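You operate a simulated robot arm through the tools that you are given. There is no shell and no other tool. Be economical: measure what you need, move in short steps, check, and stop when the job is done.

You run a simulated robot arm. Do the job below in one go: nothing can be reset, and whatever is moved stays where it is left.

## Task
Make the side drive safe and open the steel guard.
Fine: belt fork out, shaft brake on, blue tag on the frame peg, side idler to 0, all before the guard opens.

It is judged by the outcome, as a careful person would: the job done as asked, and still so three seconds after it is handed in. It fails if anything else is knocked over, pushed out of place, dropped, spilled or broken.

## Robot
A 7-joint arm with a two-finger parallel gripper on a trunk, on a base that drives. Base frame: it is fixed to the floor where the robot stands at the start and does not move with it; the origin is under the middle of the robot, x ahead of it, y to its left, z up. Lengths are in m, angles in degrees, forces in N, time in s.
With the tool pointing down near the work surface it reaches from about 0.32 to 0.78 m from the robot's upright axis, wherever it stands. Its first joint turns from -166.0 to 166.0 degrees. Places, roughly: belt fork [0.4, 0, 0.9]; grease cup of the end bearing [-0.3, 1.3, 0.7]; grease cup of the left bearing [0.1, 1, 0.7]; grease cup of the middle bearing [0.5, 0.7, 0.7]; grease cup of the right bearing [0.8, 0.5, 0.7]; idler lever of the tan belt [-0.3, 1, 1.2]; latch of the main guard [0, -0.7, 0.7]; latch of the wooden guard [-0.1, 1, 0.8]; main idler lever [-0.2, -1, 0.9]; shaft brake lever [0.5, 0.6, 0.4]; shank of the frame peg [-1.3, 0.2, 0.9]; side idler lever [-1.4, 0.1, 0.7]; steel guard [-1.5, 0.1, 1.2]; step shifter [-0.3, 1.1, 1.1]. Payload 3.91 kg.
The tool frame sits at the grasp point between the pads (the TCP): z along the fingers, y along the line on which they close. The tips reach 0.03 m beyond it. The gripper opens to 0.11 m. The fingers are 0.02 m wide and 0.01 m thick; the gripper's body (0.048 by 0.112 m) begins 0.055 m behind the TCP.
Orientation is that of the tool frame in the base frame, as a unit quaternion [w, x, y, z]. With the fingers straight down and closing along the base's y, the tool's x points along the base's -x, its y along +y and its z along -z.

## Interface
- The arm moves only by the tool send_rows. Its argument "motion" is a list of rows, each an object (a shift or turn left out is 0, a gripper value left out holds the last) with "offset": the shift along the tool's x, y, z in units of 100 mm (1.0 is 100 mm), a list of three; "rot": the turn, a rotation vector about the tool's x, y, z in units of 120 degrees (1.0 is 120 degrees), a list of three; "grip": the finger opening in m, from 0 to 0.11. In form: [{"offset": [dx, dy, dz], "rot": [ax, ay, az], "grip": grip}, ...]. A call has 1 to 8 rows; each row is the pose to reach, as a shift and turn from the pose commanded when the call began, along the tool's axes at that moment. A call with a number of a shift or a turn outside -1 to 1 is refused whole. Each row takes 0.2 s and may step no farther than 0.05 m and 8.6 degrees from the row before; otherwise, or with a gripper value out of range, the whole call is refused. A pose out of reach is approached as far as the arm can. The call stops where the force on the tool passes 90 N (or 10 N more than at its start, if that is more) or the arm is blocked; 0.2 s more then pass. The fingers move at their own pace (about 0.153 m/s each) and stop on an object; they squeeze with about 30 N. The grip force told is the motor's: it shows also when the fingers shut on nothing. Time passes only in rows, and 0.2 s behind the last, so rows that repeat a pose let the fingers close. It gives the time, the measured TCP pose, the force on the tool (base axes), the opening and the grip force at its end, in the units of the frame above (readings bear some noise), with the torque about the TCP (base axes, N m) and any sound that the robot's microphone picked up.
- Cameras (640 x 400 px; columns grow to the right, rows downward): "scene" is now at [0.0027, 0.1691, 1.4779]; the picture's right is [0.24, -0.97, 0.00], its down [-0.66, -0.16, -0.73] and it looks along [0.71, 0.17, -0.68] (base axes); focal length 214 px, centre (320, 200). "wrist" rides on the gripper at [0.077, 0.007, -0.114] in the tool frame; the picture's right is [-0.09, 1.00, 0.00], its down [-0.80, -0.07, -0.59] and it looks along [-0.59, -0.05, 0.80] (tool axes); focal length 270 px, centre (320, 200). There is no depth. A picture from a camera that has moved, and an enlarged one, comes with that camera's place and axes in the base frame and with its lens.
- camera(camera): a new picture of that camera. It takes no simulated time.
- lift_body(by): slides the trunk up (or, below 0, down) by that many m; the arm and the scene camera ride with it, the base frame stays. It gives what a move gives, with no picture.
- roll_base(legs): drives the robot by 1 to 6 legs, each [ahead, turn to the left] in m and degrees, along the robot's own axes; the way and the turn of a leg run together, so that a leg with both is an arc; at most 1.5 m and 180 degrees a leg. The arm and the cameras ride along, it lands a little off, and it stops where it bumps. It gives what a move gives.
- turn_head(pan, tilt): turns the head with the scene camera to pan (to the left, within 155 degrees either way) and tilt (down, from -29 to 69), counted from straight ahead of the robot. It gives what a move gives.
- close_up(camera, box): a new picture of the part [left, top, right, bottom] of that camera's present view, enlarged. It takes no simulated time.
- job_done(): hands the job in; it is judged then, once.

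Work in short steps. Places have to be worked out from the pictures, the camera data and where the tool is seen: move nearer, look again, correct. Check each grasp and each placing, and mend what went wrong. You have 120 turns and 78 pictures in all, those below and enlarged ones among them. Open the gripper and draw the arm clear of the work before you hand the job in, unless the task says otherwise; then end with one line.

The tools are called after "Emit:" as a command line: name --argument value ..., lists and objects as JSON in quotes. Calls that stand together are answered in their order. send_rows: Moves the arm, as the interface text tells. Its arguments: {"type":"object","properties":{"motion":{"type":"array","items":{"type":"object","properties":{"offset":{"type":"array","items":{"type":"number"}},"rot":{"type":"array","items":{"type":"number"}},"grip":{"type":"number"}}}}},"required":["motion"]} The other tools are called the same way: lift_body (by) slides the trunk up or down; roll_base (legs) drives the base; turn_head (pan, tilt) turns the head that bears the scene camera; camera (camera) takes a picture; close_up (camera, box) takes an enlarged picture of a part of a camera's view; job_done () hands the job in.

At the start:

```text
time_s: 0.0
tcp_pos: [0.084, 0.327, 1.3727]
ee_rot: [0.0, -0.001, 1.0, 0.001]
wrist_force: [0.1, 0.2, -0.1]
wrist_torque: [0.0, 0.02, -0.03]
grip_width: 0.1101
grip_force: 0.0
trunk travel left (down, up): [-0.458, 0.152]
robot x, y, heading: [-0.0026, -0.0044, -0.2]
head pan, tilt: [14.0, 43.0]
```

scene: 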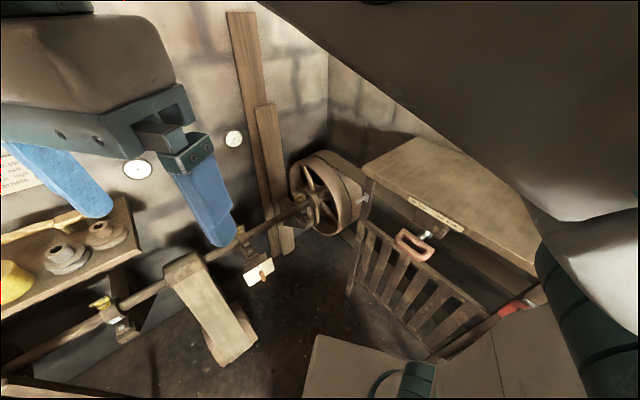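
wrist: 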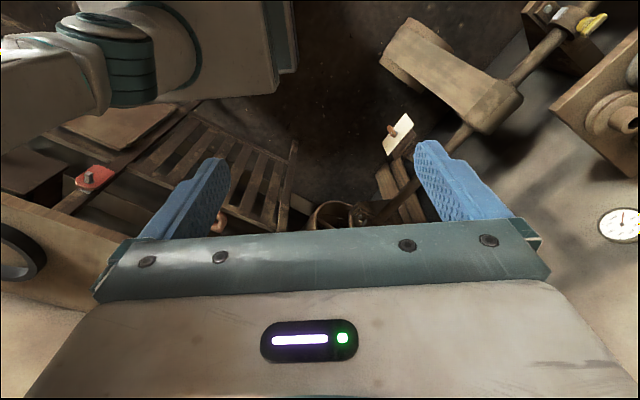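

The start pictures show a shaft along the left wall and a bench ahead on the right. I look around with the head to find the parts.

Emit:
turn_head --pan -15 --tilt 45

Emit:
camera --camera "scene"

Emit:
turn_head --pan 70 --tilt 30

Emit:
camera --camera "scene"

Emit:
turn_head --pan 150 --tilt 25

Emit:
camera --camera "scene"

Emit:
turn_head --pan -100 --tilt 25

Emit:
camera --camera "scene"

```text
time_s: 0.9
tcp_pos: [0.0855, 0.3262, 1.3726]
ee_rot: [-0.001, 0.0, 1.0, 0.001]
wrist_force: [0.0, 0.9, 0.2]
wrist_torque: [-0.02, 0.03, 0.01]
grip_width: 0.1099
grip_force: 0.0
trunk travel left (down, up): [-0.458, 0.152]
robot x, y, heading: [-0.0003, -0.001, -0.2]
head pan, tilt: [-15.0, 45.0]
```

```text
75 pictures are left
camera scene: at [0.0008, 0.1286, 1.4749], right [-0.25, -0.97, 0.0], down [-0.68, 0.18, -0.71], along [0.68, -0.18, -0.71], focal length 214 px, centre (320, 200)
```

scene: 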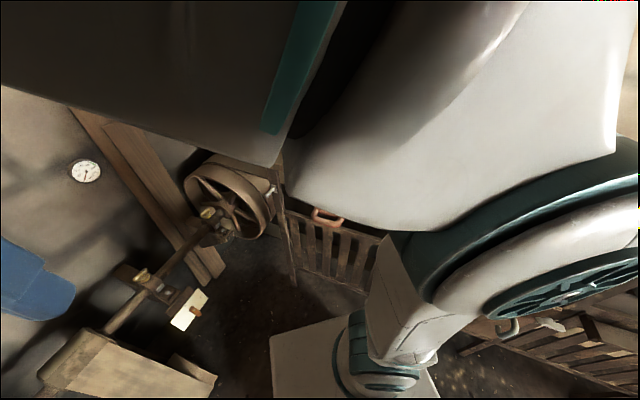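

```text
time_s: 2.5
tcp_pos: [0.0864, 0.3275, 1.3721]
ee_rot: [-0.001, 0.0, 1.0, -0.002]
wrist_force: [0.1, 0.4, -0.3]
wrist_torque: [-0.03, -0.01, 0.01]
grip_width: 0.1103
grip_force: 0.1
trunk travel left (down, up): [-0.458, 0.152]
robot x, y, heading: [0.001, -0.0034, -0.0]
head pan, tilt: [70.0, 30.0]
```

```text
74 pictures are left
camera scene: at [0.0052, 0.1832, 1.4948], right [0.38, -0.93, 0.0], down [-0.49, -0.2, -0.85], along [0.79, 0.32, -0.53], focal length 214 px, centre (320, 200)
```

scene: 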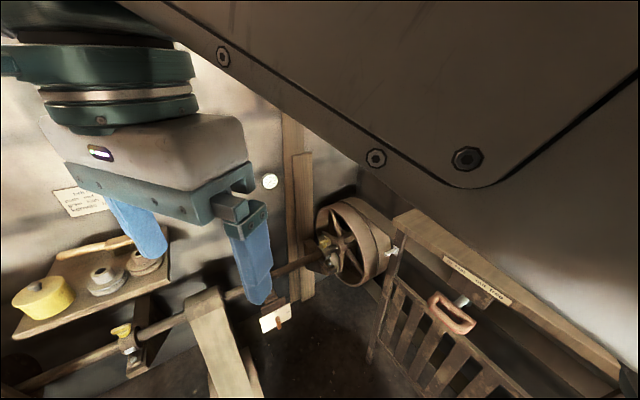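

```text
time_s: 4.1
tcp_pos: [0.0869, 0.3284, 1.3698]
ee_rot: [-0.001, 0.0, 1.0, -0.002]
wrist_force: [-0.4, -0.8, -0.2]
wrist_torque: [-0.02, -0.03, 0.02]
grip_width: 0.1097
grip_force: 0.1
trunk travel left (down, up): [-0.458, 0.152]
robot x, y, heading: [-0.0025, -0.0036, 0.0]
head pan, tilt: [150.0, 25.0]
```

```text
73 pictures are left
camera scene: at [0.0063, 0.1853, 1.502], right [0.39, -0.92, 0.0], down [-0.42, -0.18, -0.89], along [0.82, 0.35, -0.46], focal length 214 px, centre (320, 200)
```

scene: 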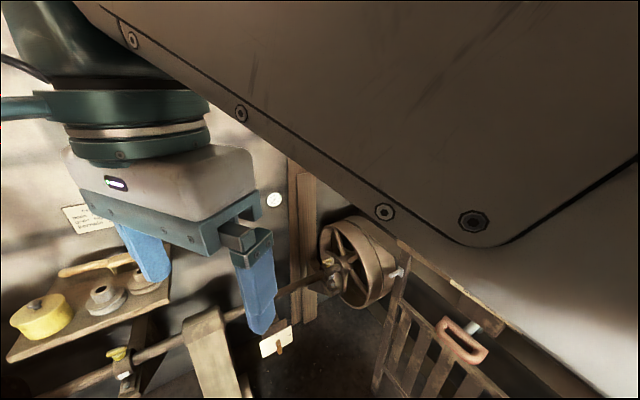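

```text
time_s: 7.6
tcp_pos: [0.0878, 0.3264, 1.3738]
ee_rot: [0.0, 0.003, 1.0, 0.001]
wrist_force: [0.3, 0.1, 0.4]
wrist_torque: [-0.01, 0.02, 0.01]
grip_width: 0.11
grip_force: 0.1
trunk travel left (down, up): [-0.458, 0.152]
robot x, y, heading: [-0.0016, 0.003, 0.1]
head pan, tilt: [-100.0, 25.0]
```

```text
72 pictures are left
camera scene: at [0.0115, 0.1251, 1.5084], right [-0.26, -0.97, 0.0], down [-0.38, 0.1, -0.92], along [0.89, -0.24, -0.39], focal length 214 px, centre (320, 200)
```

scene: 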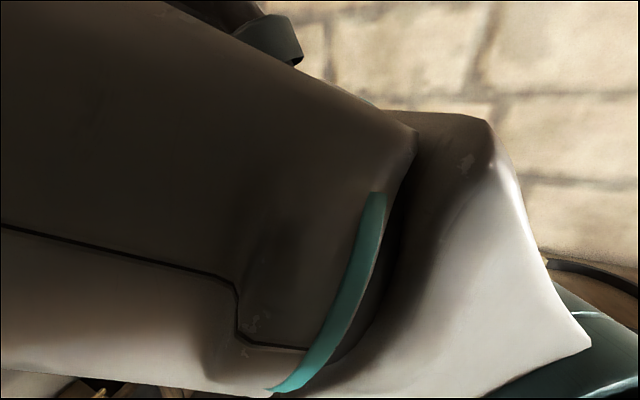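

The arm blocks the head, so the real pan only reaches about -15 to 23 degrees. I turn the robot itself and look as it goes.

Emit:
turn_head --pan 20 --tilt 25

Emit:
roll_base --legs '[[0, 90]]'

Emit:
camera --camera "scene"

Emit:
roll_base --legs '[[0, 85]]'

Emit:
camera --camera "scene"

```text
time_s: 9.6
tcp_pos: [0.086, 0.3266, 1.374]
ee_rot: [0.0, 0.0, 1.0, 0.0]
wrist_force: [0.0, 0.6, 0.1]
wrist_torque: [0.01, 0.01, 0.03]
grip_width: 0.1098
grip_force: 0.0
trunk travel left (down, up): [-0.458, 0.152]
robot x, y, heading: [0.001, -0.0005, -0.0]
head pan, tilt: [20.0, 25.0]
```

```text
time_s: 13.8
tcp_pos: [-0.3258, 0.0845, 1.3721]
ee_rot: [0.0, -0.707, 0.707, 0.001]
wrist_force: [0.7, -0.2, 0.2]
wrist_torque: [-0.05, -0.02, 0.02]
grip_width: 0.11
grip_force: 0.0
trunk travel left (down, up): [-0.458, 0.152]
robot x, y, heading: [-0.0035, -0.002, 90.1]
head pan, tilt: [20.0, 25.0]
```

```text
71 pictures are left
camera scene: at [-0.1831, 0.0091, 1.5055], right [0.94, 0.34, 0.0], down [0.14, -0.4, -0.91], along [-0.31, 0.85, -0.42], focal length 214 px, centre (320, 200)
```

scene: 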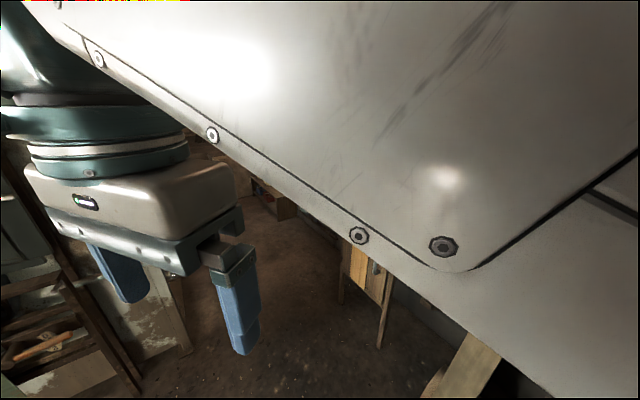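

```text
time_s: 17.8
tcp_pos: [-0.112, -0.3182, 1.3733]
ee_rot: [0.002, 0.999, -0.041, -0.001]
wrist_force: [-0.2, 0.6, 0.7]
wrist_torque: [-0.04, -0.03, -0.02]
grip_width: 0.1098
grip_force: 0.2
trunk travel left (down, up): [-0.458, 0.152]
robot x, y, heading: [-0.0004, -0.0031, 175.3]
head pan, tilt: [20.0, 25.0]
```

```text
70 pictures are left
camera scene: at [-0.026, -0.1813, 1.5055], right [-0.26, 0.96, 0.0], down [0.41, 0.11, -0.91], along [-0.87, -0.24, -0.42], focal length 214 px, centre (320, 200)
```

scene: 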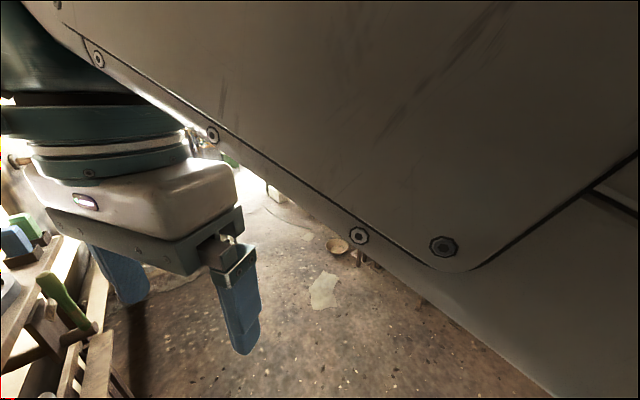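

The folded arm fills the view. There is open floor ahead now, so I extend the TCP forward and lower it.

Emit:
send_rows --motion '[{"offset": [-0.45, 0, 0]}, {"offset": [-0.9, 0, 0]}, {"offset": [-1, -0.4, 0]}, {"offset": [-1, -0.85, 0]}]'

Emit:
send_rows --motion '[{"offset": [-0.4, 0, 0.25]}, {"offset": [-0.8, 0, 0.5]}, {"offset": [-1, -0.3, 0.8]}]'

Emit:
send_rows --motion '[{"offset": [-0.4, 0, 0.25]}, {"offset": [-0.8, 0, 0.5]}, {"offset": [-1, -0.3, 0.8]}]'

Emit:
camera --camera "scene"

```text
time_s: 18.8
tcp_pos: [-0.2043, -0.2249, 1.3722]
ee_rot: [0.003, 0.999, -0.04, -0.001]
wrist_force: [-0.2, -0.6, 0.0]
wrist_torque: [-0.03, 0.02, 0.01]
grip_width: 0.11
grip_force: 0.1
trunk travel left (down, up): [-0.458, 0.152]
robot x, y, heading: [-0.0009, 0.0001, 175.5]
head pan, tilt: [20.0, 25.0]
```

```text
time_s: 19.6
tcp_pos: [-0.3023, -0.1873, 1.2925]
ee_rot: [0.001, 0.999, -0.04, -0.001]
wrist_force: [-0.5, 1.2, 0.3]
wrist_torque: [0.03, 0.01, 0.01]
grip_width: 0.1101
grip_force: 0.0
trunk travel left (down, up): [-0.458, 0.152]
robot x, y, heading: [-0.0016, -0.0009, 175.1]
head pan, tilt: [20.0, 25.0]
```

```text
time_s: 20.4
tcp_pos: [-0.3996, -0.1494, 1.2112]
ee_rot: [0.001, 0.999, -0.04, 0.0]
wrist_force: [0.5, 0.3, 0.2]
wrist_torque: [-0.02, -0.02, 0.01]
grip_width: 0.1101
grip_force: 0.2
trunk travel left (down, up): [-0.458, 0.152]
robot x, y, heading: [0.001, -0.0015, 175.2]
head pan, tilt: [20.0, 25.0]
```

```text
69 pictures are left
camera scene: at [-0.0264, -0.181, 1.5056], right [-0.26, 0.96, 0.0], down [0.41, 0.11, -0.91], along [-0.87, -0.24, -0.42], focal length 214 px, centre (320, 200)
```

scene: 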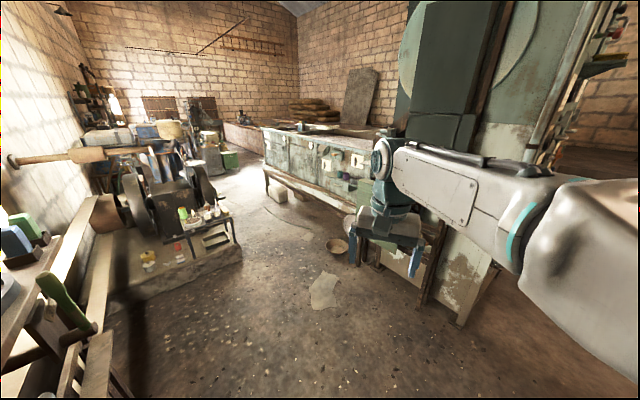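

Now the view is clear. I pan right towards the machine at [-1.4, 0.1], and left.

Emit:
turn_head --pan -20 --tilt 25

Emit:
camera --camera "scene"

Emit:
turn_head --pan 80 --tilt 35

Emit:
camera --camera "scene"

Emit:
turn_head --pan 145 --tilt 35

Emit:
camera --camera "scene"

```text
time_s: 21.5
tcp_pos: [-0.3992, -0.15, 1.212]
ee_rot: [0.001, 0.999, -0.04, 0.001]
wrist_force: [0.2, 0.5, -0.2]
wrist_torque: [-0.01, 0.02, -0.03]
grip_width: 0.1096
grip_force: 0.2
trunk travel left (down, up): [-0.458, 0.152]
robot x, y, heading: [0.0002, 0.001, 175.1]
head pan, tilt: [-20.0, 25.0]
```

```text
68 pictures are left
camera scene: at [-0.0211, -0.1185, 1.5056], right [0.42, 0.91, 0.0], down [0.38, -0.18, -0.91], along [-0.82, 0.38, -0.42], focal length 214 px, centre (320, 200)
```

scene: 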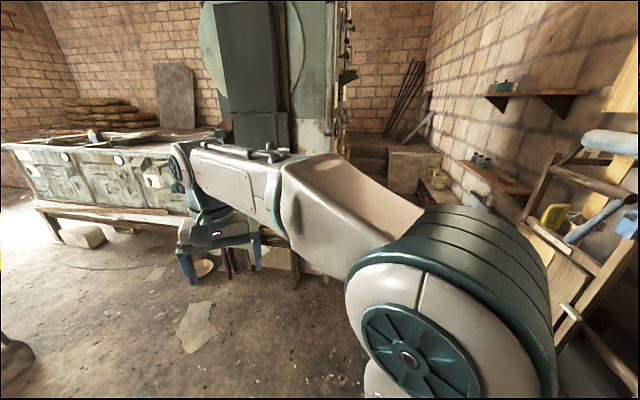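

```text
time_s: 23.3
tcp_pos: [-0.3994, -0.149, 1.2122]
ee_rot: [0.0, 0.999, -0.04, 0.0]
wrist_force: [-0.2, 0.8, -1.0]
wrist_torque: [-0.03, -0.01, -0.01]
grip_width: 0.1099
grip_force: 0.0
trunk travel left (down, up): [-0.458, 0.152]
robot x, y, heading: [0.0044, 0.0003, 175.3]
head pan, tilt: [80.0, 35.0]
```

```text
67 pictures are left
camera scene: at [0.0404, -0.242, 1.4898], right [-0.97, 0.25, 0.0], down [0.15, 0.55, -0.82], along [-0.21, -0.79, -0.57], focal length 214 px, centre (320, 200)
```

scene: 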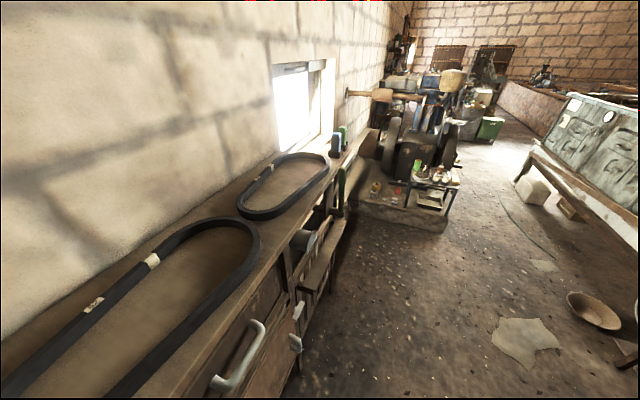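

```text
time_s: 24.6
tcp_pos: [-0.3986, -0.1491, 1.2116]
ee_rot: [0.001, 0.999, -0.041, 0.0]
wrist_force: [0.7, -0.6, 0.0]
wrist_torque: [-0.01, 0.01, -0.01]
grip_width: 0.1098
grip_force: 0.1
trunk travel left (down, up): [-0.458, 0.152]
robot x, y, heading: [0.0011, 0.0, 175.4]
head pan, tilt: [145.0, 35.0]
```

```text
66 pictures are left
camera scene: at [0.1305, -0.2131, 1.4898], right [-0.64, -0.77, 0.0], down [-0.44, 0.37, -0.82], along [0.63, -0.52, -0.57], focal length 214 px, centre (320, 200)
```

scene: 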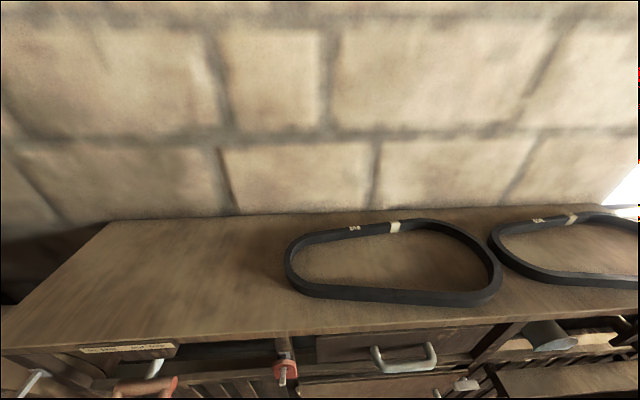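

The salmon handle under a label computes to about [0.45, 0, 0.9], which matches the belt fork. I tilt down for a better look and read the label.

Emit:
turn_head --pan 152 --tilt 62

Emit:
camera --camera "scene"

Emit:
close_up --camera "scene" --box '[0, 160, 320, 360]'

```text
time_s: 25.5
tcp_pos: [-0.3992, -0.1496, 1.2116]
ee_rot: [0.001, 0.999, -0.04, 0.0]
wrist_force: [-0.4, 0.0, -0.1]
wrist_torque: [0.03, -0.04, 0.0]
grip_width: 0.11
grip_force: 0.0
trunk travel left (down, up): [-0.458, 0.152]
robot x, y, heading: [0.0017, 0.0007, 175.3]
head pan, tilt: [152.0, 62.0]
```

```text
65 pictures are left
camera scene: at [0.1169, -0.1916, 1.4533], right [-0.54, -0.84, 0.0], down [-0.74, 0.48, -0.47], along [0.4, -0.25, -0.88], focal length 214 px, centre (320, 200)
```

scene: 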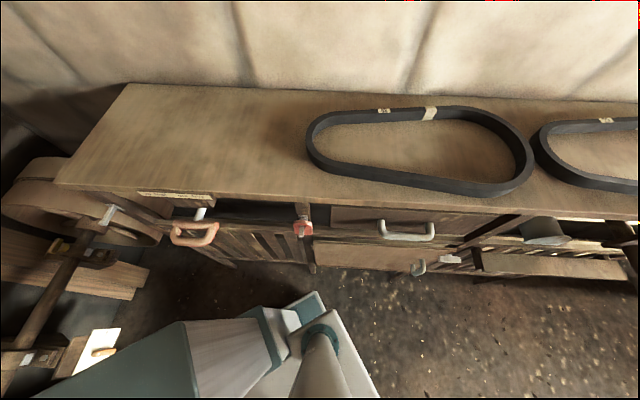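

```text
2.00 times, centred on (160, 260) of scene
camera zoom: at [0.1169, -0.1916, 1.4533], right [-0.54, -0.84, 0.0], down [-0.74, 0.48, -0.47], along [0.4, -0.25, -0.88], focal length 429 px, centre (640, 80)
```

zoom: 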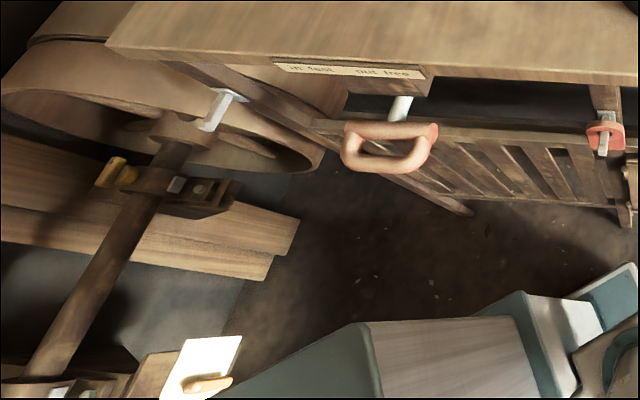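

I see the belt fork label "in fast / out free" and the brake lever with its white plate. I look at the other side for the blue tag, the peg and the idler.

Emit:
turn_head --pan -75 --tilt 30

Emit:
camera --camera "scene"

Emit:
turn_head --pan -130 --tilt 35

Emit:
camera --camera "scene"

```text
time_s: 28.8
tcp_pos: [-0.4001, -0.1493, 1.2109]
ee_rot: [0.0, 0.999, -0.04, 0.0]
wrist_force: [-0.1, -0.3, -0.3]
wrist_torque: [-0.04, 0.01, 0.02]
grip_width: 0.1099
grip_force: 0.0
trunk travel left (down, up): [-0.458, 0.152]
robot x, y, heading: [-0.0011, -0.0027, 175.3]
head pan, tilt: [-75.0, 30.0]
```

```text
63 pictures are left
camera scene: at [0.0464, -0.0678, 1.4976], right [0.98, 0.18, 0.0], down [0.09, -0.49, -0.87], along [-0.16, 0.85, -0.5], focal length 214 px, centre (320, 200)
```

scene: 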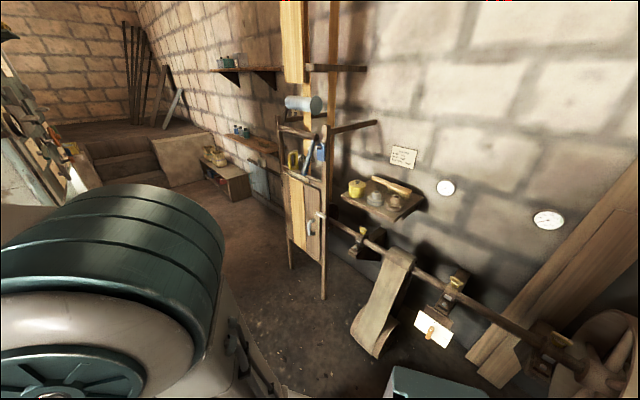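

```text
time_s: 30.0
tcp_pos: [-0.3982, -0.1485, 1.2124]
ee_rot: [0.001, 0.999, -0.04, 0.0]
wrist_force: [0.0, 0.0, 0.7]
wrist_torque: [-0.03, -0.01, 0.01]
grip_width: 0.1102
grip_force: 0.1
trunk travel left (down, up): [-0.458, 0.152]
robot x, y, heading: [0.0025, 0.0017, 175.1]
head pan, tilt: [-130.0, 35.0]
```

```text
62 pictures are left
camera scene: at [0.1246, -0.0941, 1.4898], right [0.71, -0.7, 0.0], down [-0.4, -0.41, -0.82], along [0.58, 0.58, -0.57], focal length 214 px, centre (320, 200)
```

scene: 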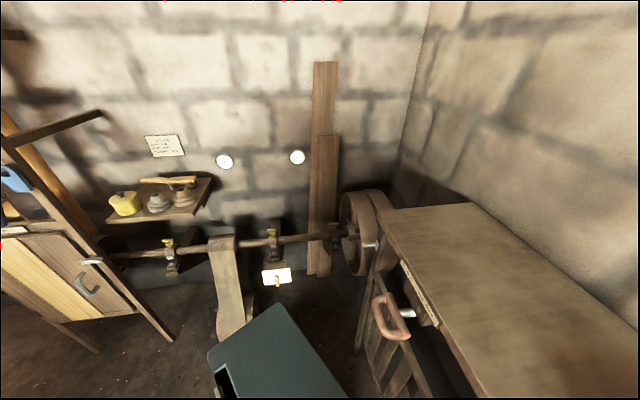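

I zoom in on the sign, the brake plate and the blue object on the wooden frame.

Emit:
close_up --camera "scene" --box '[130, 125, 210, 175]'

Emit:
close_up --camera "scene" --box '[230, 220, 330, 300]'

Emit:
turn_head --pan -75 --tilt 30

Emit:
close_up --camera "scene" --box '[260, 90, 360, 250]'

Emit:
turn_head --pan -20 --tilt 10

Emit:
close_up --camera "scene" --box '[160, 50, 440, 230]'

```text
8.00 times, centred on (170, 150) of scene
camera zoom: at [0.1246, -0.0941, 1.4898], right [0.71, -0.7, 0.0], down [-0.4, -0.41, -0.82], along [0.58, 0.58, -0.57], focal length 1716 px, centre (1520, 600)
```

zoom: 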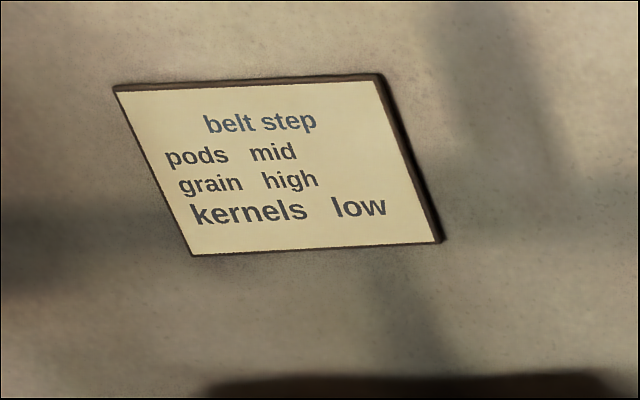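

```text
5.00 times, centred on (280, 260) of scene
camera zoom: at [0.1246, -0.0941, 1.4898], right [0.71, -0.7, 0.0], down [-0.4, -0.41, -0.82], along [0.58, 0.58, -0.57], focal length 1072 px, centre (520, -100)
```

zoom: 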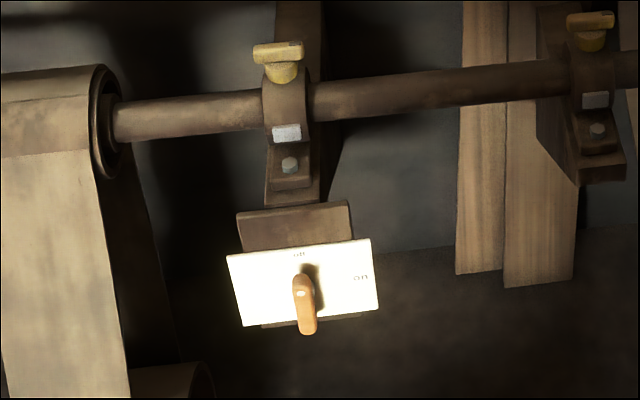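

```text
time_s: 31.2
tcp_pos: [-0.3997, -0.1491, 1.2117]
ee_rot: [0.001, 0.999, -0.04, 0.0]
wrist_force: [-0.4, 0.2, -0.7]
wrist_torque: [0.0, 0.01, 0.02]
grip_width: 0.1097
grip_force: 0.0
trunk travel left (down, up): [-0.458, 0.152]
robot x, y, heading: [-0.0021, -0.0022, 175.3]
head pan, tilt: [-75.0, 30.0]
```

```text
2.50 times, centred on (310, 170) of scene
camera zoom: at [0.0465, -0.0678, 1.4976], right [0.98, 0.18, 0.0], down [0.09, -0.49, -0.87], along [-0.15, 0.85, -0.5], focal length 536 px, centre (345, 275)
```

zoom: 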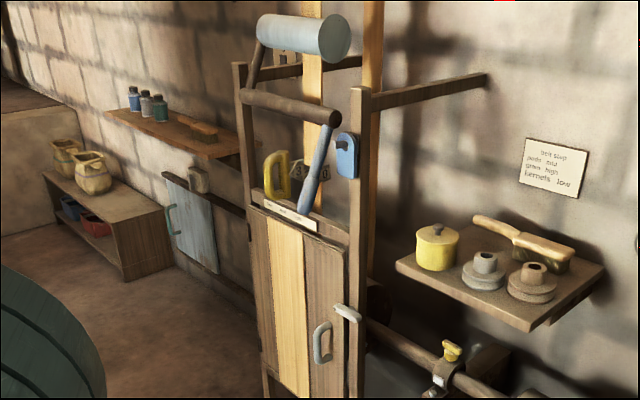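

```text
time_s: 32.5
tcp_pos: [-0.3998, -0.1491, 1.2114]
ee_rot: [0.0, 0.999, -0.04, 0.0]
wrist_force: [1.2, -0.3, -0.3]
wrist_torque: [0.02, 0.02, 0.0]
grip_width: 0.1103
grip_force: 0.0
trunk travel left (down, up): [-0.458, 0.152]
robot x, y, heading: [0.0011, -0.0009, 175.5]
head pan, tilt: [-20.0, 10.0]
```

```text
2.22 times, centred on (300, 140) of scene
camera zoom: at [-0.0218, -0.1179, 1.5299], right [0.42, 0.91, 0.0], down [0.16, -0.07, -0.98], along [-0.89, 0.41, -0.17], focal length 477 px, centre (364, 333)
```

zoom: 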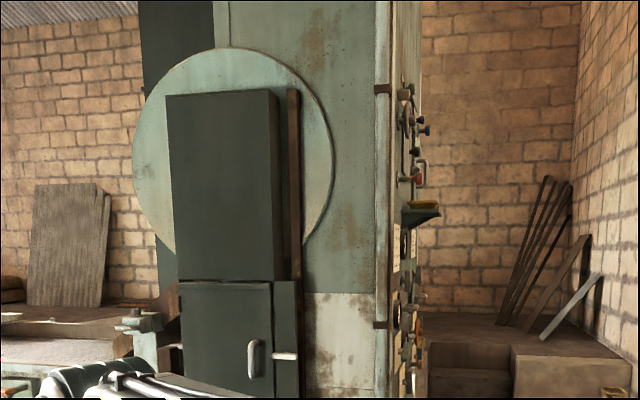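

The blue tag hangs on the wooden frame's post near [-0.14, 1.0, 1.16]. The steel guard is the dark green door. I do the belt fork first, so I turn back to face the bench at heading -35.

Emit:
roll_base --legs '[[0, 150]]'

Emit:
turn_head --pan 15 --tilt 60

Emit:
camera --camera "scene"

Emit:
camera --camera "wrist"

```text
time_s: 39.1
tcp_pos: [0.4215, -0.0716, 1.2122]
ee_rot: [0.0, 0.299, 0.954, 0.001]
wrist_force: [-0.3, 0.1, 0.4]
wrist_torque: [0.0, 0.03, 0.02]
grip_width: 0.1103
grip_force: 0.1
trunk travel left (down, up): [-0.458, 0.152]
robot x, y, heading: [0.0001, -0.0026, -34.7]
head pan, tilt: [-20.0, 10.0]
```

```text
time_s: 40.2
tcp_pos: [0.4199, -0.072, 1.2113]
ee_rot: [0.001, 0.299, 0.954, 0.0]
wrist_force: [0.3, -0.8, -0.3]
wrist_torque: [0.01, 0.02, 0.01]
grip_width: 0.1099
grip_force: 0.1
trunk travel left (down, up): [-0.458, 0.152]
robot x, y, heading: [0.0016, -0.0017, -34.8]
head pan, tilt: [15.0, 60.0]
```

```text
57 pictures are left
camera scene: at [0.0843, 0.1434, 1.4555], right [-0.34, -0.94, 0.0], down [-0.81, 0.29, -0.5], along [0.47, -0.17, -0.87], focal length 214 px, centre (320, 200)
```

scene: 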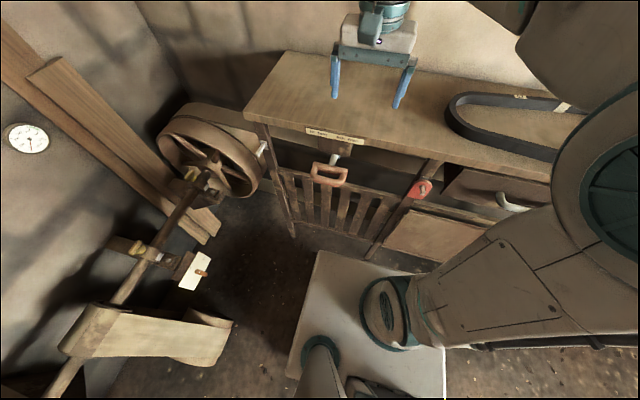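

```text
56 pictures are left
camera wrist: at [0.3597, -0.0205, 1.3254], right [0.64, 0.77, 0.0], down [0.62, -0.52, 0.59], along [0.46, -0.38, -0.8], focal length 270 px, centre (320, 200)
```

wrist: 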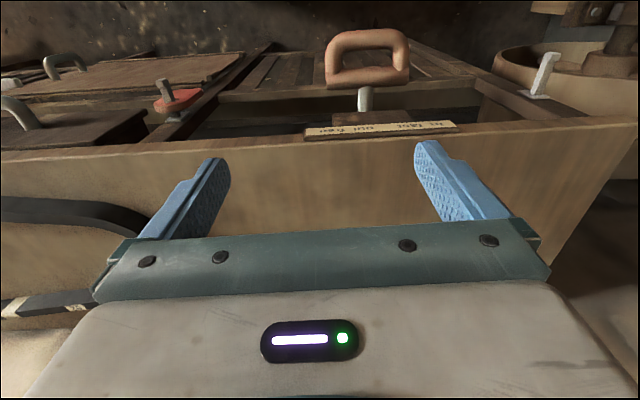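

Triangulated: the handle's outer bar is near (0.432, -0.004, 0.907), and the rod runs back into the bench along its normal. I zoom in to see the mechanism.

Emit:
close_up --camera "scene" --box '[280, 110, 400, 200]'

Emit:
close_up --camera "wrist" --box '[290, 10, 480, 140]'

```text
4.44 times, centred on (340, 155) of scene
camera zoom: at [0.0843, 0.1434, 1.4555], right [-0.34, -0.94, 0.0], down [-0.81, 0.29, -0.5], along [0.47, -0.17, -0.87], focal length 953 px, centre (231, 400)
```

zoom: 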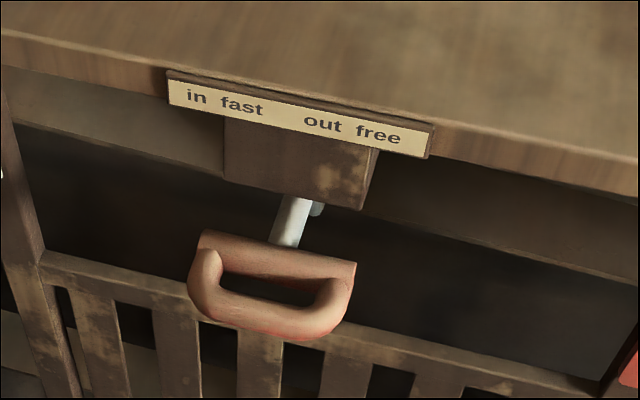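

```text
3.08 times, centred on (385, 75) of wrist
camera zoom: at [0.3597, -0.0205, 1.3254], right [0.64, 0.77, 0.0], down [0.62, -0.52, 0.59], along [0.46, -0.38, -0.8], focal length 832 px, centre (120, 585)
```

zoom: 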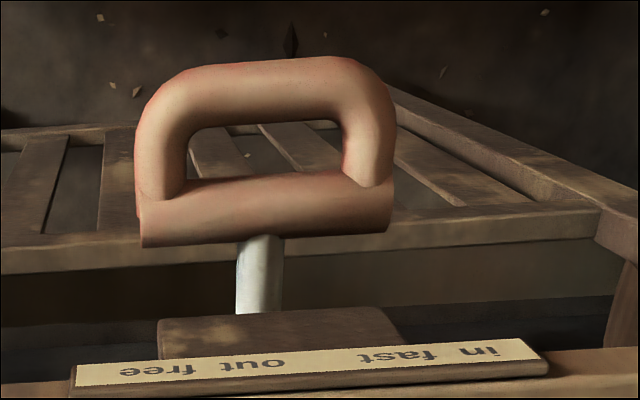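

It is a push-pull rod through a block, so "out free" means pulling it towards the robot. I turn the gripper so the fingers close along the pull direction and shift it over the handle.

Emit:
send_rows --motion '[{"offset": [0.05, 0.07, 0.05], "rot": [0, 0, -0.07]}, {"offset": [0.1, 0.14, 0.1], "rot": [0, 0, -0.14]}, {"offset": [0.15, 0.21, 0.15], "rot": [0, 0, -0.21]}, {"offset": [0.2, 0.28, 0.2], "rot": [0, 0, -0.28]}, {"offset": [0.25, 0.35, 0.25], "rot": [0, 0, -0.35]}, {"offset": [0.3, 0.42, 0.3], "rot": [0, 0, -0.42]}, {"offset": [0.35, 0.5, 0.35], "rot": [0, 0, -0.49]}, {"offset": [0.4, 0.57, 0.4], "rot": [0, 0, -0.56], "grip": 0.05}]'

Emit:
send_rows --motion '[{"rot": [0, 0, -0.07]}, {"rot": [0, 0, -0.147]}]'

Emit:
send_rows --motion '[{"rot": [0.07, 0, 0]}, {"rot": [0.14, 0, 0]}, {"rot": [0.21, 0, 0]}, {"rot": [0.233, 0, 0]}]'

Emit:
camera --camera "wrist"

Emit:
camera --camera "scene"

```text
time_s: 42.0
tcp_pos: [0.4191, -0.0013, 1.1734]
ee_rot: [0.001, -0.28, 0.96, 0.001]
wrist_force: [-0.7, 0.7, 0.6]
wrist_torque: [0.02, 0.01, 0.02]
grip_width: 0.0501
grip_force: 0.0
trunk travel left (down, up): [-0.458, 0.152]
robot x, y, heading: [0.0003, 0.0003, -35.0]
head pan, tilt: [15.0, 60.0]
```

```text
refused: row 2 steps farther than a row can; nothing moved
```

```text
time_s: 43.0
tcp_pos: [0.4202, -0.0021, 1.1716]
ee_rot: [0.069, -0.271, 0.931, -0.232]
wrist_force: [-0.7, 0.0, -0.1]
wrist_torque: [0.0, 0.01, 0.02]
grip_width: 0.05
grip_force: 0.0
trunk travel left (down, up): [-0.458, 0.152]
robot x, y, heading: [-0.0018, -0.0012, -34.8]
head pan, tilt: [15.0, 60.0]
```

```text
53 pictures are left
camera wrist: at [0.3214, 0.0093, 1.2689], right [-0.4, 0.79, -0.47], down [0.56, 0.61, 0.56], along [0.73, -0.04, -0.68], focal length 270 px, centre (320, 200)
```

wrist: 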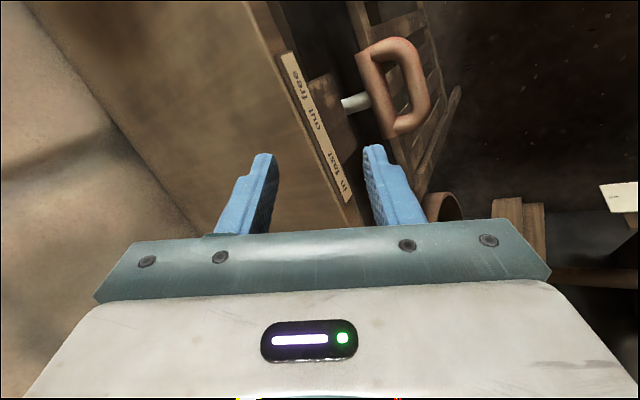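

```text
52 pictures are left
camera scene: at [0.0842, 0.1436, 1.4555], right [-0.34, -0.94, 0.0], down [-0.81, 0.29, -0.5], along [0.47, -0.17, -0.87], focal length 214 px, centre (320, 200)
```

scene: 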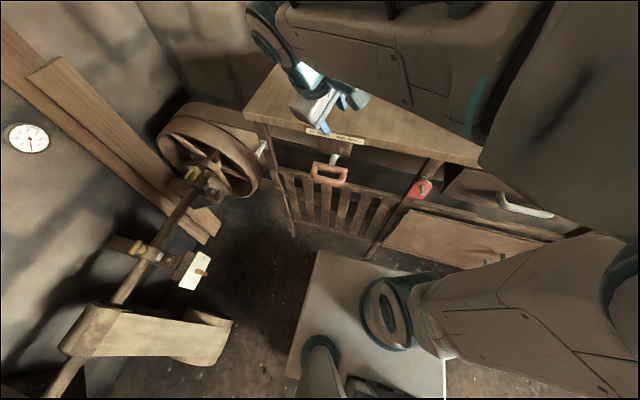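

Re-triangulating puts the outer bar near (0.439, 0.001, 0.907), with a gap of about 28 mm to the inner bar. I correct the yaw by 17.6° and go to a standoff 0.10 m behind the bar along the tool axis.

Emit:
send_rows --motion '[{"offset": [0, 0.19, 0.23], "rot": [0, -0.023, -0.043], "grip": 0.036}, {"offset": [-0.01, 0.38, 0.46], "rot": [0, -0.046, -0.086]}, {"offset": [-0.02, 0.58, 0.69], "rot": [0, -0.069, -0.129]}]'

```text
time_s: 43.8
tcp_pos: [0.413, 0.0141, 1.0839]
ee_rot: [0.104, -0.41, 0.88, -0.218]
wrist_force: [0.0, -0.5, -0.4]
wrist_torque: [-0.02, -0.02, -0.01]
grip_width: 0.0362
grip_force: 0.1
trunk travel left (down, up): [-0.458, 0.152]
robot x, y, heading: [-0.0017, 0.0025, -35.0]
head pan, tilt: [15.0, 60.0]
```

The yaw is right. I go on to the standoff and look.

Emit:
send_rows --motion '[{"offset": [-0.03, 0.29, 0.35]}, {"offset": [-0.066, 0.58, 0.7]}]'

Emit:
camera --camera "wrist"

```text
time_s: 44.4
tcp_pos: [0.4029, 0.0318, 0.994]
ee_rot: [0.104, -0.41, 0.88, -0.218]
wrist_force: [0.5, 0.2, 1.4]
wrist_torque: [-0.01, -0.01, 0.02]
grip_width: 0.0361
grip_force: 0.0
trunk travel left (down, up): [-0.458, 0.152]
robot x, y, heading: [-0.0017, 0.0009, -34.9]
head pan, tilt: [15.0, 60.0]
```

```text
51 pictures are left
camera wrist: at [0.3063, 0.0133, 1.0915], right [-0.62, 0.63, -0.47], down [0.35, 0.75, 0.56], along [0.71, 0.18, -0.68], focal length 270 px, centre (320, 200)
```

wrist: 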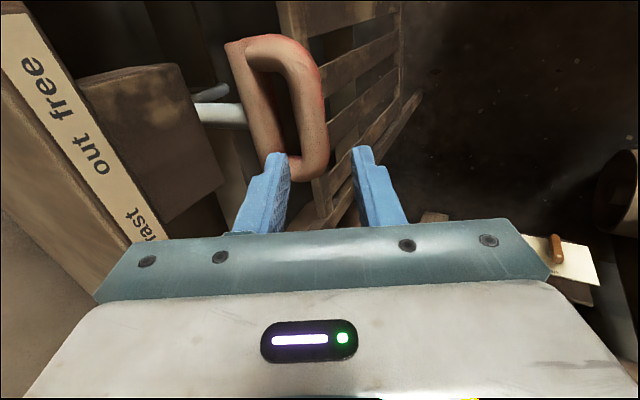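

The outer bar reads (0.432, -0.010, 0.912). I move 55 mm along the approach with a small sideways correction, then check before entering the loop.

Emit:
send_rows --motion '[{"offset": [0.134, -0.047, 0.2]}, {"offset": [0.134, -0.047, 0.55]}]'

Emit:
camera --camera "wrist"

```text
time_s: 45.0
tcp_pos: [0.4176, 0.003, 0.9478]
ee_rot: [0.103, -0.41, 0.88, -0.218]
wrist_force: [-0.5, -0.1, -0.4]
wrist_torque: [0.0, 0.0, -0.03]
grip_width: 0.0358
grip_force: 0.0
trunk travel left (down, up): [-0.458, 0.152]
robot x, y, heading: [0.0003, -0.0029, -35.0]
head pan, tilt: [15.0, 60.0]
```

```text
50 pictures are left
camera wrist: at [0.3205, -0.0166, 1.045], right [-0.62, 0.63, -0.47], down [0.35, 0.75, 0.56], along [0.71, 0.18, -0.68], focal length 270 px, centre (320, 200)
```

wrist: 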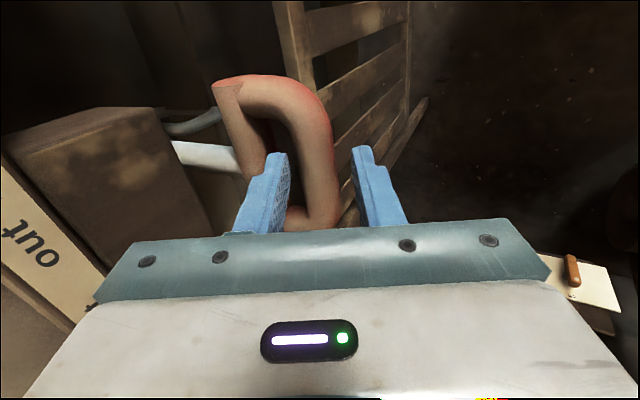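

The fingers straddle the outer bar, with the inner fingertip over the gap. I advance the remaining 40 mm and close.

Emit:
send_rows --motion '[{"offset": [0, 0, 0.2]}, {"offset": [0, 0, 0.4]}, {"offset": [0, 0, 0.4], "grip": 0.0}, {"offset": [0, 0, 0.4], "grip": 0.0}]'

Emit:
camera --camera "wrist"

```text
time_s: 46.0
tcp_pos: [0.4322, -0.0097, 0.9147]
ee_rot: [0.104, -0.409, 0.879, -0.22]
wrist_force: [6.4, -3.6, 22.8]
wrist_torque: [-0.9, 0.73, 0.56]
grip_width: 0.0237
grip_force: 44.8
trunk travel left (down, up): [-0.458, 0.152]
robot x, y, heading: [-0.0001, 0.0002, -34.9]
head pan, tilt: [15.0, 60.0]
```

```text
49 pictures are left
camera wrist: at [0.3352, -0.0278, 1.0114], right [-0.62, 0.63, -0.47], down [0.35, 0.75, 0.56], along [0.71, 0.18, -0.68], focal length 270 px, centre (320, 200)
```

wrist: 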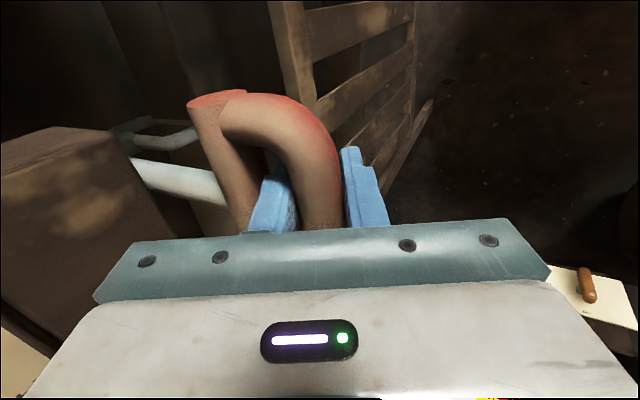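

The grasp is good, with a 24 mm bar held. I pull out along the bench normal, horizontally.

Emit:
send_rows --motion '[{"offset": [0, 0.18, -0.094]}, {"offset": [0, 0.35, -0.188]}, {"offset": [0, 0.53, -0.28]}, {"offset": [0, 0.706, -0.375]}, {"offset": [0, 0.883, -0.469]}]'

Emit:
camera --camera "wrist"

```text
time_s: 47.2
tcp_pos: [0.357, 0.047, 0.9138]
ee_rot: [0.101, -0.405, 0.882, -0.22]
wrist_force: [22.1, -44.6, 23.2]
wrist_torque: [0.89, 0.37, 1.05]
grip_width: 0.024
grip_force: 44.9
trunk travel left (down, up): [-0.458, 0.152]
robot x, y, heading: [0.0013, -0.0035, -35.4]
head pan, tilt: [15.0, 60.0]
```

```text
48 pictures are left
camera wrist: at [0.2609, 0.0294, 1.0097], right [-0.61, 0.64, -0.47], down [0.36, 0.75, 0.56], along [0.71, 0.17, -0.68], focal length 270 px, centre (320, 200)
```

wrist: 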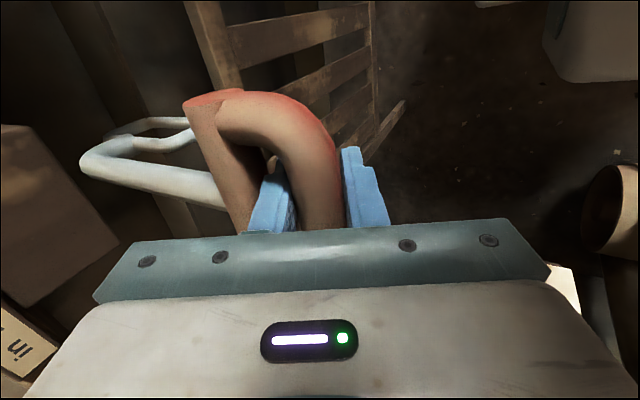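

It moved out about 94 mm and then the force rose to about 50 N, so it is likely at the stop. I release, back off along the tool axis and check.

Emit:
send_rows --motion '[{"offset": [0, -0.04, 0], "grip": 0.036}, {"offset": [0, -0.04, 0], "grip": 0.036}, {"offset": [0, 0, -0.4]}, {"offset": [0, 0, -0.8]}]'

Emit:
close_up --camera "scene" --box '[240, 100, 440, 240]'

```text
time_s: 48.2
tcp_pos: [0.326, 0.0794, 0.9845]
ee_rot: [0.104, -0.41, 0.879, -0.219]
wrist_force: [-0.3, -0.3, 0.5]
wrist_torque: [0.02, 0.02, -0.01]
grip_width: 0.0359
grip_force: 0.0
trunk travel left (down, up): [-0.458, 0.152]
robot x, y, heading: [0.0001, -0.0009, -34.6]
head pan, tilt: [15.0, 60.0]
```

```text
2.86 times, centred on (340, 170) of scene
camera zoom: at [0.0835, 0.1433, 1.4555], right [-0.34, -0.94, 0.0], down [-0.81, 0.29, -0.5], along [0.47, -0.17, -0.87], focal length 613 px, centre (263, 286)
```

zoom: 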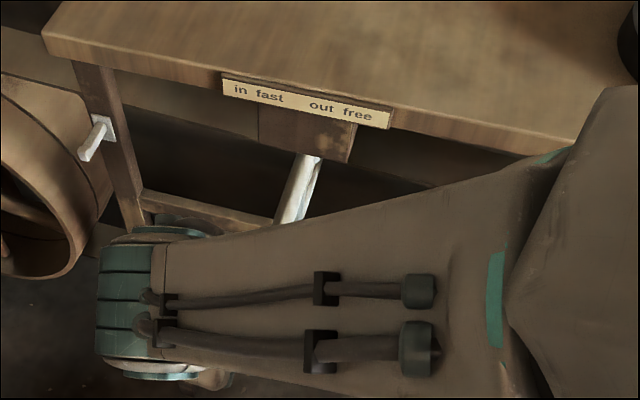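

The rod now shows longer under the block, but the arm hides the handle. I lift the arm up and look again.

Emit:
send_rows --motion '[{"offset": [0, -0.2, -0.4]}, {"offset": [0, -0.4, -0.8]}, {"offset": [0, -0.469, -0.883]}]'

Emit:
send_rows --motion '[{"offset": [0, -0.2, -0.4]}, {"offset": [0, -0.4, -0.8]}, {"offset": [0, -0.469, -0.883]}]'

Emit:
camera --camera "scene"

Emit:
close_up --camera "wrist" --box '[160, 20, 480, 220]'

```text
time_s: 49.0
tcp_pos: [0.3265, 0.0793, 1.0847]
ee_rot: [0.104, -0.41, 0.88, -0.217]
wrist_force: [-0.5, -1.2, 0.0]
wrist_torque: [0.0, -0.01, -0.02]
grip_width: 0.0361
grip_force: 0.0
trunk travel left (down, up): [-0.458, 0.152]
robot x, y, heading: [-0.0008, -0.0021, -34.8]
head pan, tilt: [15.0, 60.0]
```

```text
time_s: 49.8
tcp_pos: [0.324, 0.0786, 1.183]
ee_rot: [0.103, -0.41, 0.88, -0.218]
wrist_force: [0.3, 0.5, 0.3]
wrist_torque: [0.02, -0.01, 0.04]
grip_width: 0.036
grip_force: 0.0
trunk travel left (down, up): [-0.458, 0.152]
robot x, y, heading: [-0.0019, 0.0001, -34.9]
head pan, tilt: [15.0, 60.0]
```

```text
46 pictures are left
camera scene: at [0.0842, 0.1434, 1.4555], right [-0.34, -0.94, 0.0], down [-0.81, 0.29, -0.5], along [0.47, -0.17, -0.87], focal length 214 px, centre (320, 200)
```

scene: 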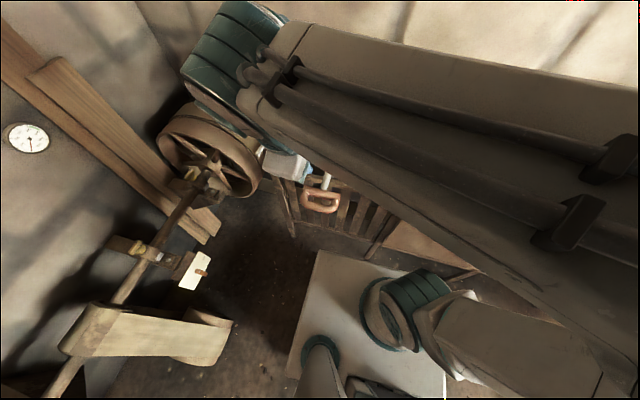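

```text
2.00 times, centred on (320, 120) of wrist
camera zoom: at [0.2288, 0.0587, 1.2808], right [-0.62, 0.63, -0.47], down [0.35, 0.75, 0.56], along [0.71, 0.18, -0.68], focal length 541 px, centre (320, 360)
```

zoom: 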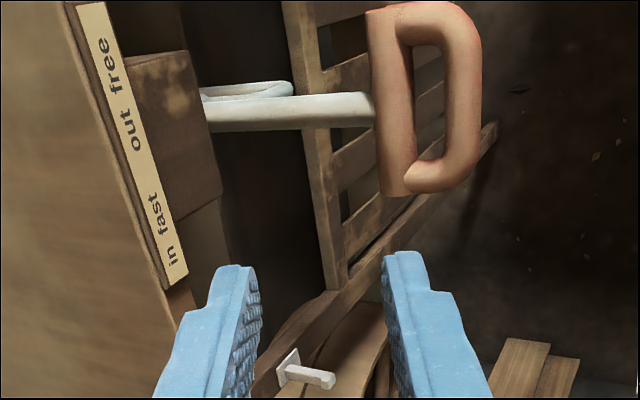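

The fork is out: the rod shows about 0.13 m and it stays there. Next is the shaft brake, so I turn to heading 54° and look at the plate.

Emit:
roll_base --legs '[[0, 89]]'

Emit:
turn_head --pan -5 --tilt 50

Emit:
camera --camera "scene"

```text
time_s: 54.0
tcp_pos: [-0.0709, 0.3277, 1.1832]
ee_rot: [-0.226, 0.908, -0.342, 0.084]
wrist_force: [-0.5, -0.3, 1.1]
wrist_torque: [0.0, -0.02, 0.0]
grip_width: 0.036
grip_force: 0.0
trunk travel left (down, up): [-0.458, 0.152]
robot x, y, heading: [-0.0007, -0.0001, 54.1]
head pan, tilt: [15.0, 60.0]
```

```text
time_s: 54.8
tcp_pos: [-0.0712, 0.3276, 1.1826]
ee_rot: [-0.227, 0.908, -0.343, 0.084]
wrist_force: [0.4, 0.1, -0.2]
wrist_torque: [-0.05, -0.01, 0.01]
grip_width: 0.036
grip_force: 0.2
trunk travel left (down, up): [-0.458, 0.152]
robot x, y, heading: [-0.0004, 0.0003, 53.8]
head pan, tilt: [-5.0, 50.0]
```

```text
44 pictures are left
camera scene: at [-0.117, 0.0835, 1.468], right [0.75, -0.66, 0.0], down [-0.5, -0.58, -0.64], along [0.42, 0.48, -0.77], focal length 214 px, centre (320, 200)
```

scene: 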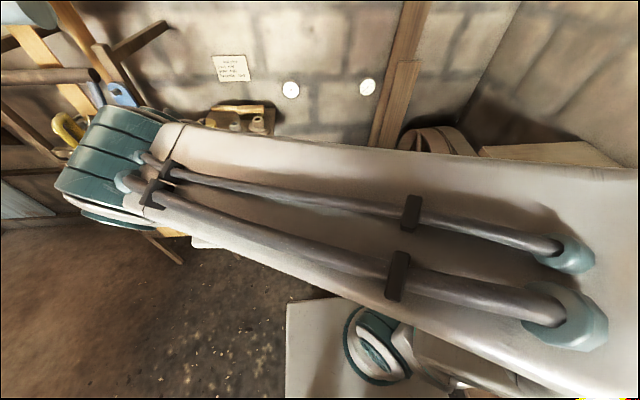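

The arm is in the way again. I carry the TCP forward and to the right, towards the brake.

Emit:
send_rows --motion '[{"offset": [0.33, -0.3, 0.16]}, {"offset": [0.66, -0.6, 0.32]}, {"offset": [1.0, -0.883, 0.469]}]'

Emit:
send_rows --motion '[{"offset": [0.33, -0.3, 0.16]}, {"offset": [0.66, -0.6, 0.32]}, {"offset": [1.0, -0.883, 0.469]}]'

Emit:
roll_base --legs '[[-0.12, 0]]'

Emit:
camera --camera "scene"

Emit:
camera --camera "wrist"

```text
time_s: 55.6
tcp_pos: [0.0719, 0.3367, 1.1844]
ee_rot: [-0.227, 0.908, -0.343, 0.084]
wrist_force: [-0.1, 0.6, -0.5]
wrist_torque: [-0.03, 0.0, -0.01]
grip_width: 0.036
grip_force: 0.2
trunk travel left (down, up): [-0.458, 0.152]
robot x, y, heading: [-0.0021, -0.0014, 53.8]
head pan, tilt: [-5.0, 50.0]
```

```text
time_s: 56.4
tcp_pos: [0.2125, 0.3454, 1.1837]
ee_rot: [-0.226, 0.908, -0.342, 0.083]
wrist_force: [-0.1, 1.6, -0.2]
wrist_torque: [0.01, 0.02, 0.02]
grip_width: 0.036
grip_force: 0.1
trunk travel left (down, up): [-0.458, 0.152]
robot x, y, heading: [0.0035, 0.0007, 54.1]
head pan, tilt: [-5.0, 50.0]
```

```text
time_s: 57.7
tcp_pos: [0.1428, 0.248, 1.1844]
ee_rot: [-0.227, 0.908, -0.343, 0.084]
wrist_force: [-0.2, 0.3, 0.4]
wrist_torque: [0.0, 0.01, 0.0]
grip_width: 0.0361
grip_force: 0.1
trunk travel left (down, up): [-0.458, 0.152]
robot x, y, heading: [-0.0723, -0.0961, 53.9]
head pan, tilt: [-5.0, 50.0]
```

```text
43 pictures are left
camera scene: at [-0.1883, -0.0145, 1.4681], right [0.75, -0.66, 0.0], down [-0.5, -0.58, -0.64], along [0.42, 0.48, -0.77], focal length 214 px, centre (320, 200)
```

scene: 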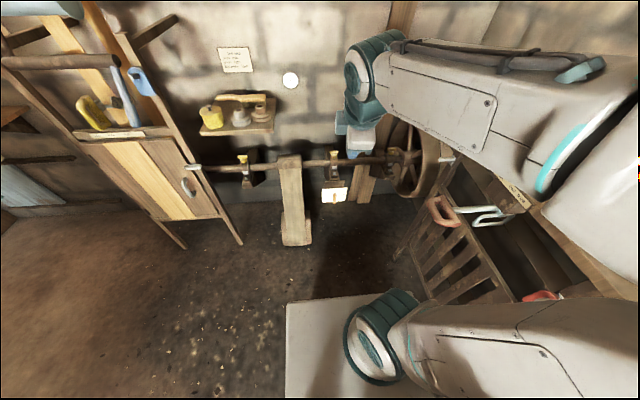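

```text
42 pictures are left
camera wrist: at [0.158, 0.1528, 1.2804], right [-0.65, -0.6, -0.47], down [-0.74, 0.37, 0.56], along [-0.17, 0.71, -0.68], focal length 270 px, centre (320, 200)
```

wrist: 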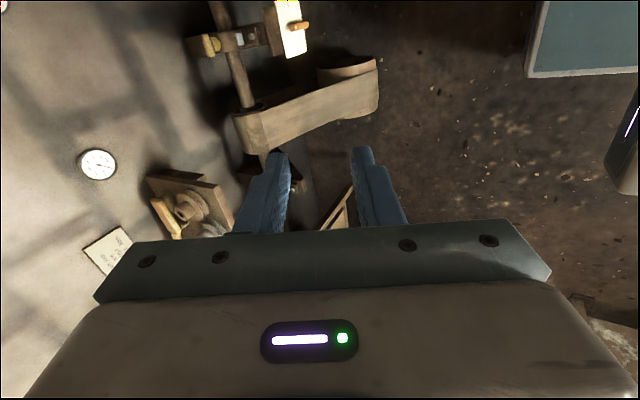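

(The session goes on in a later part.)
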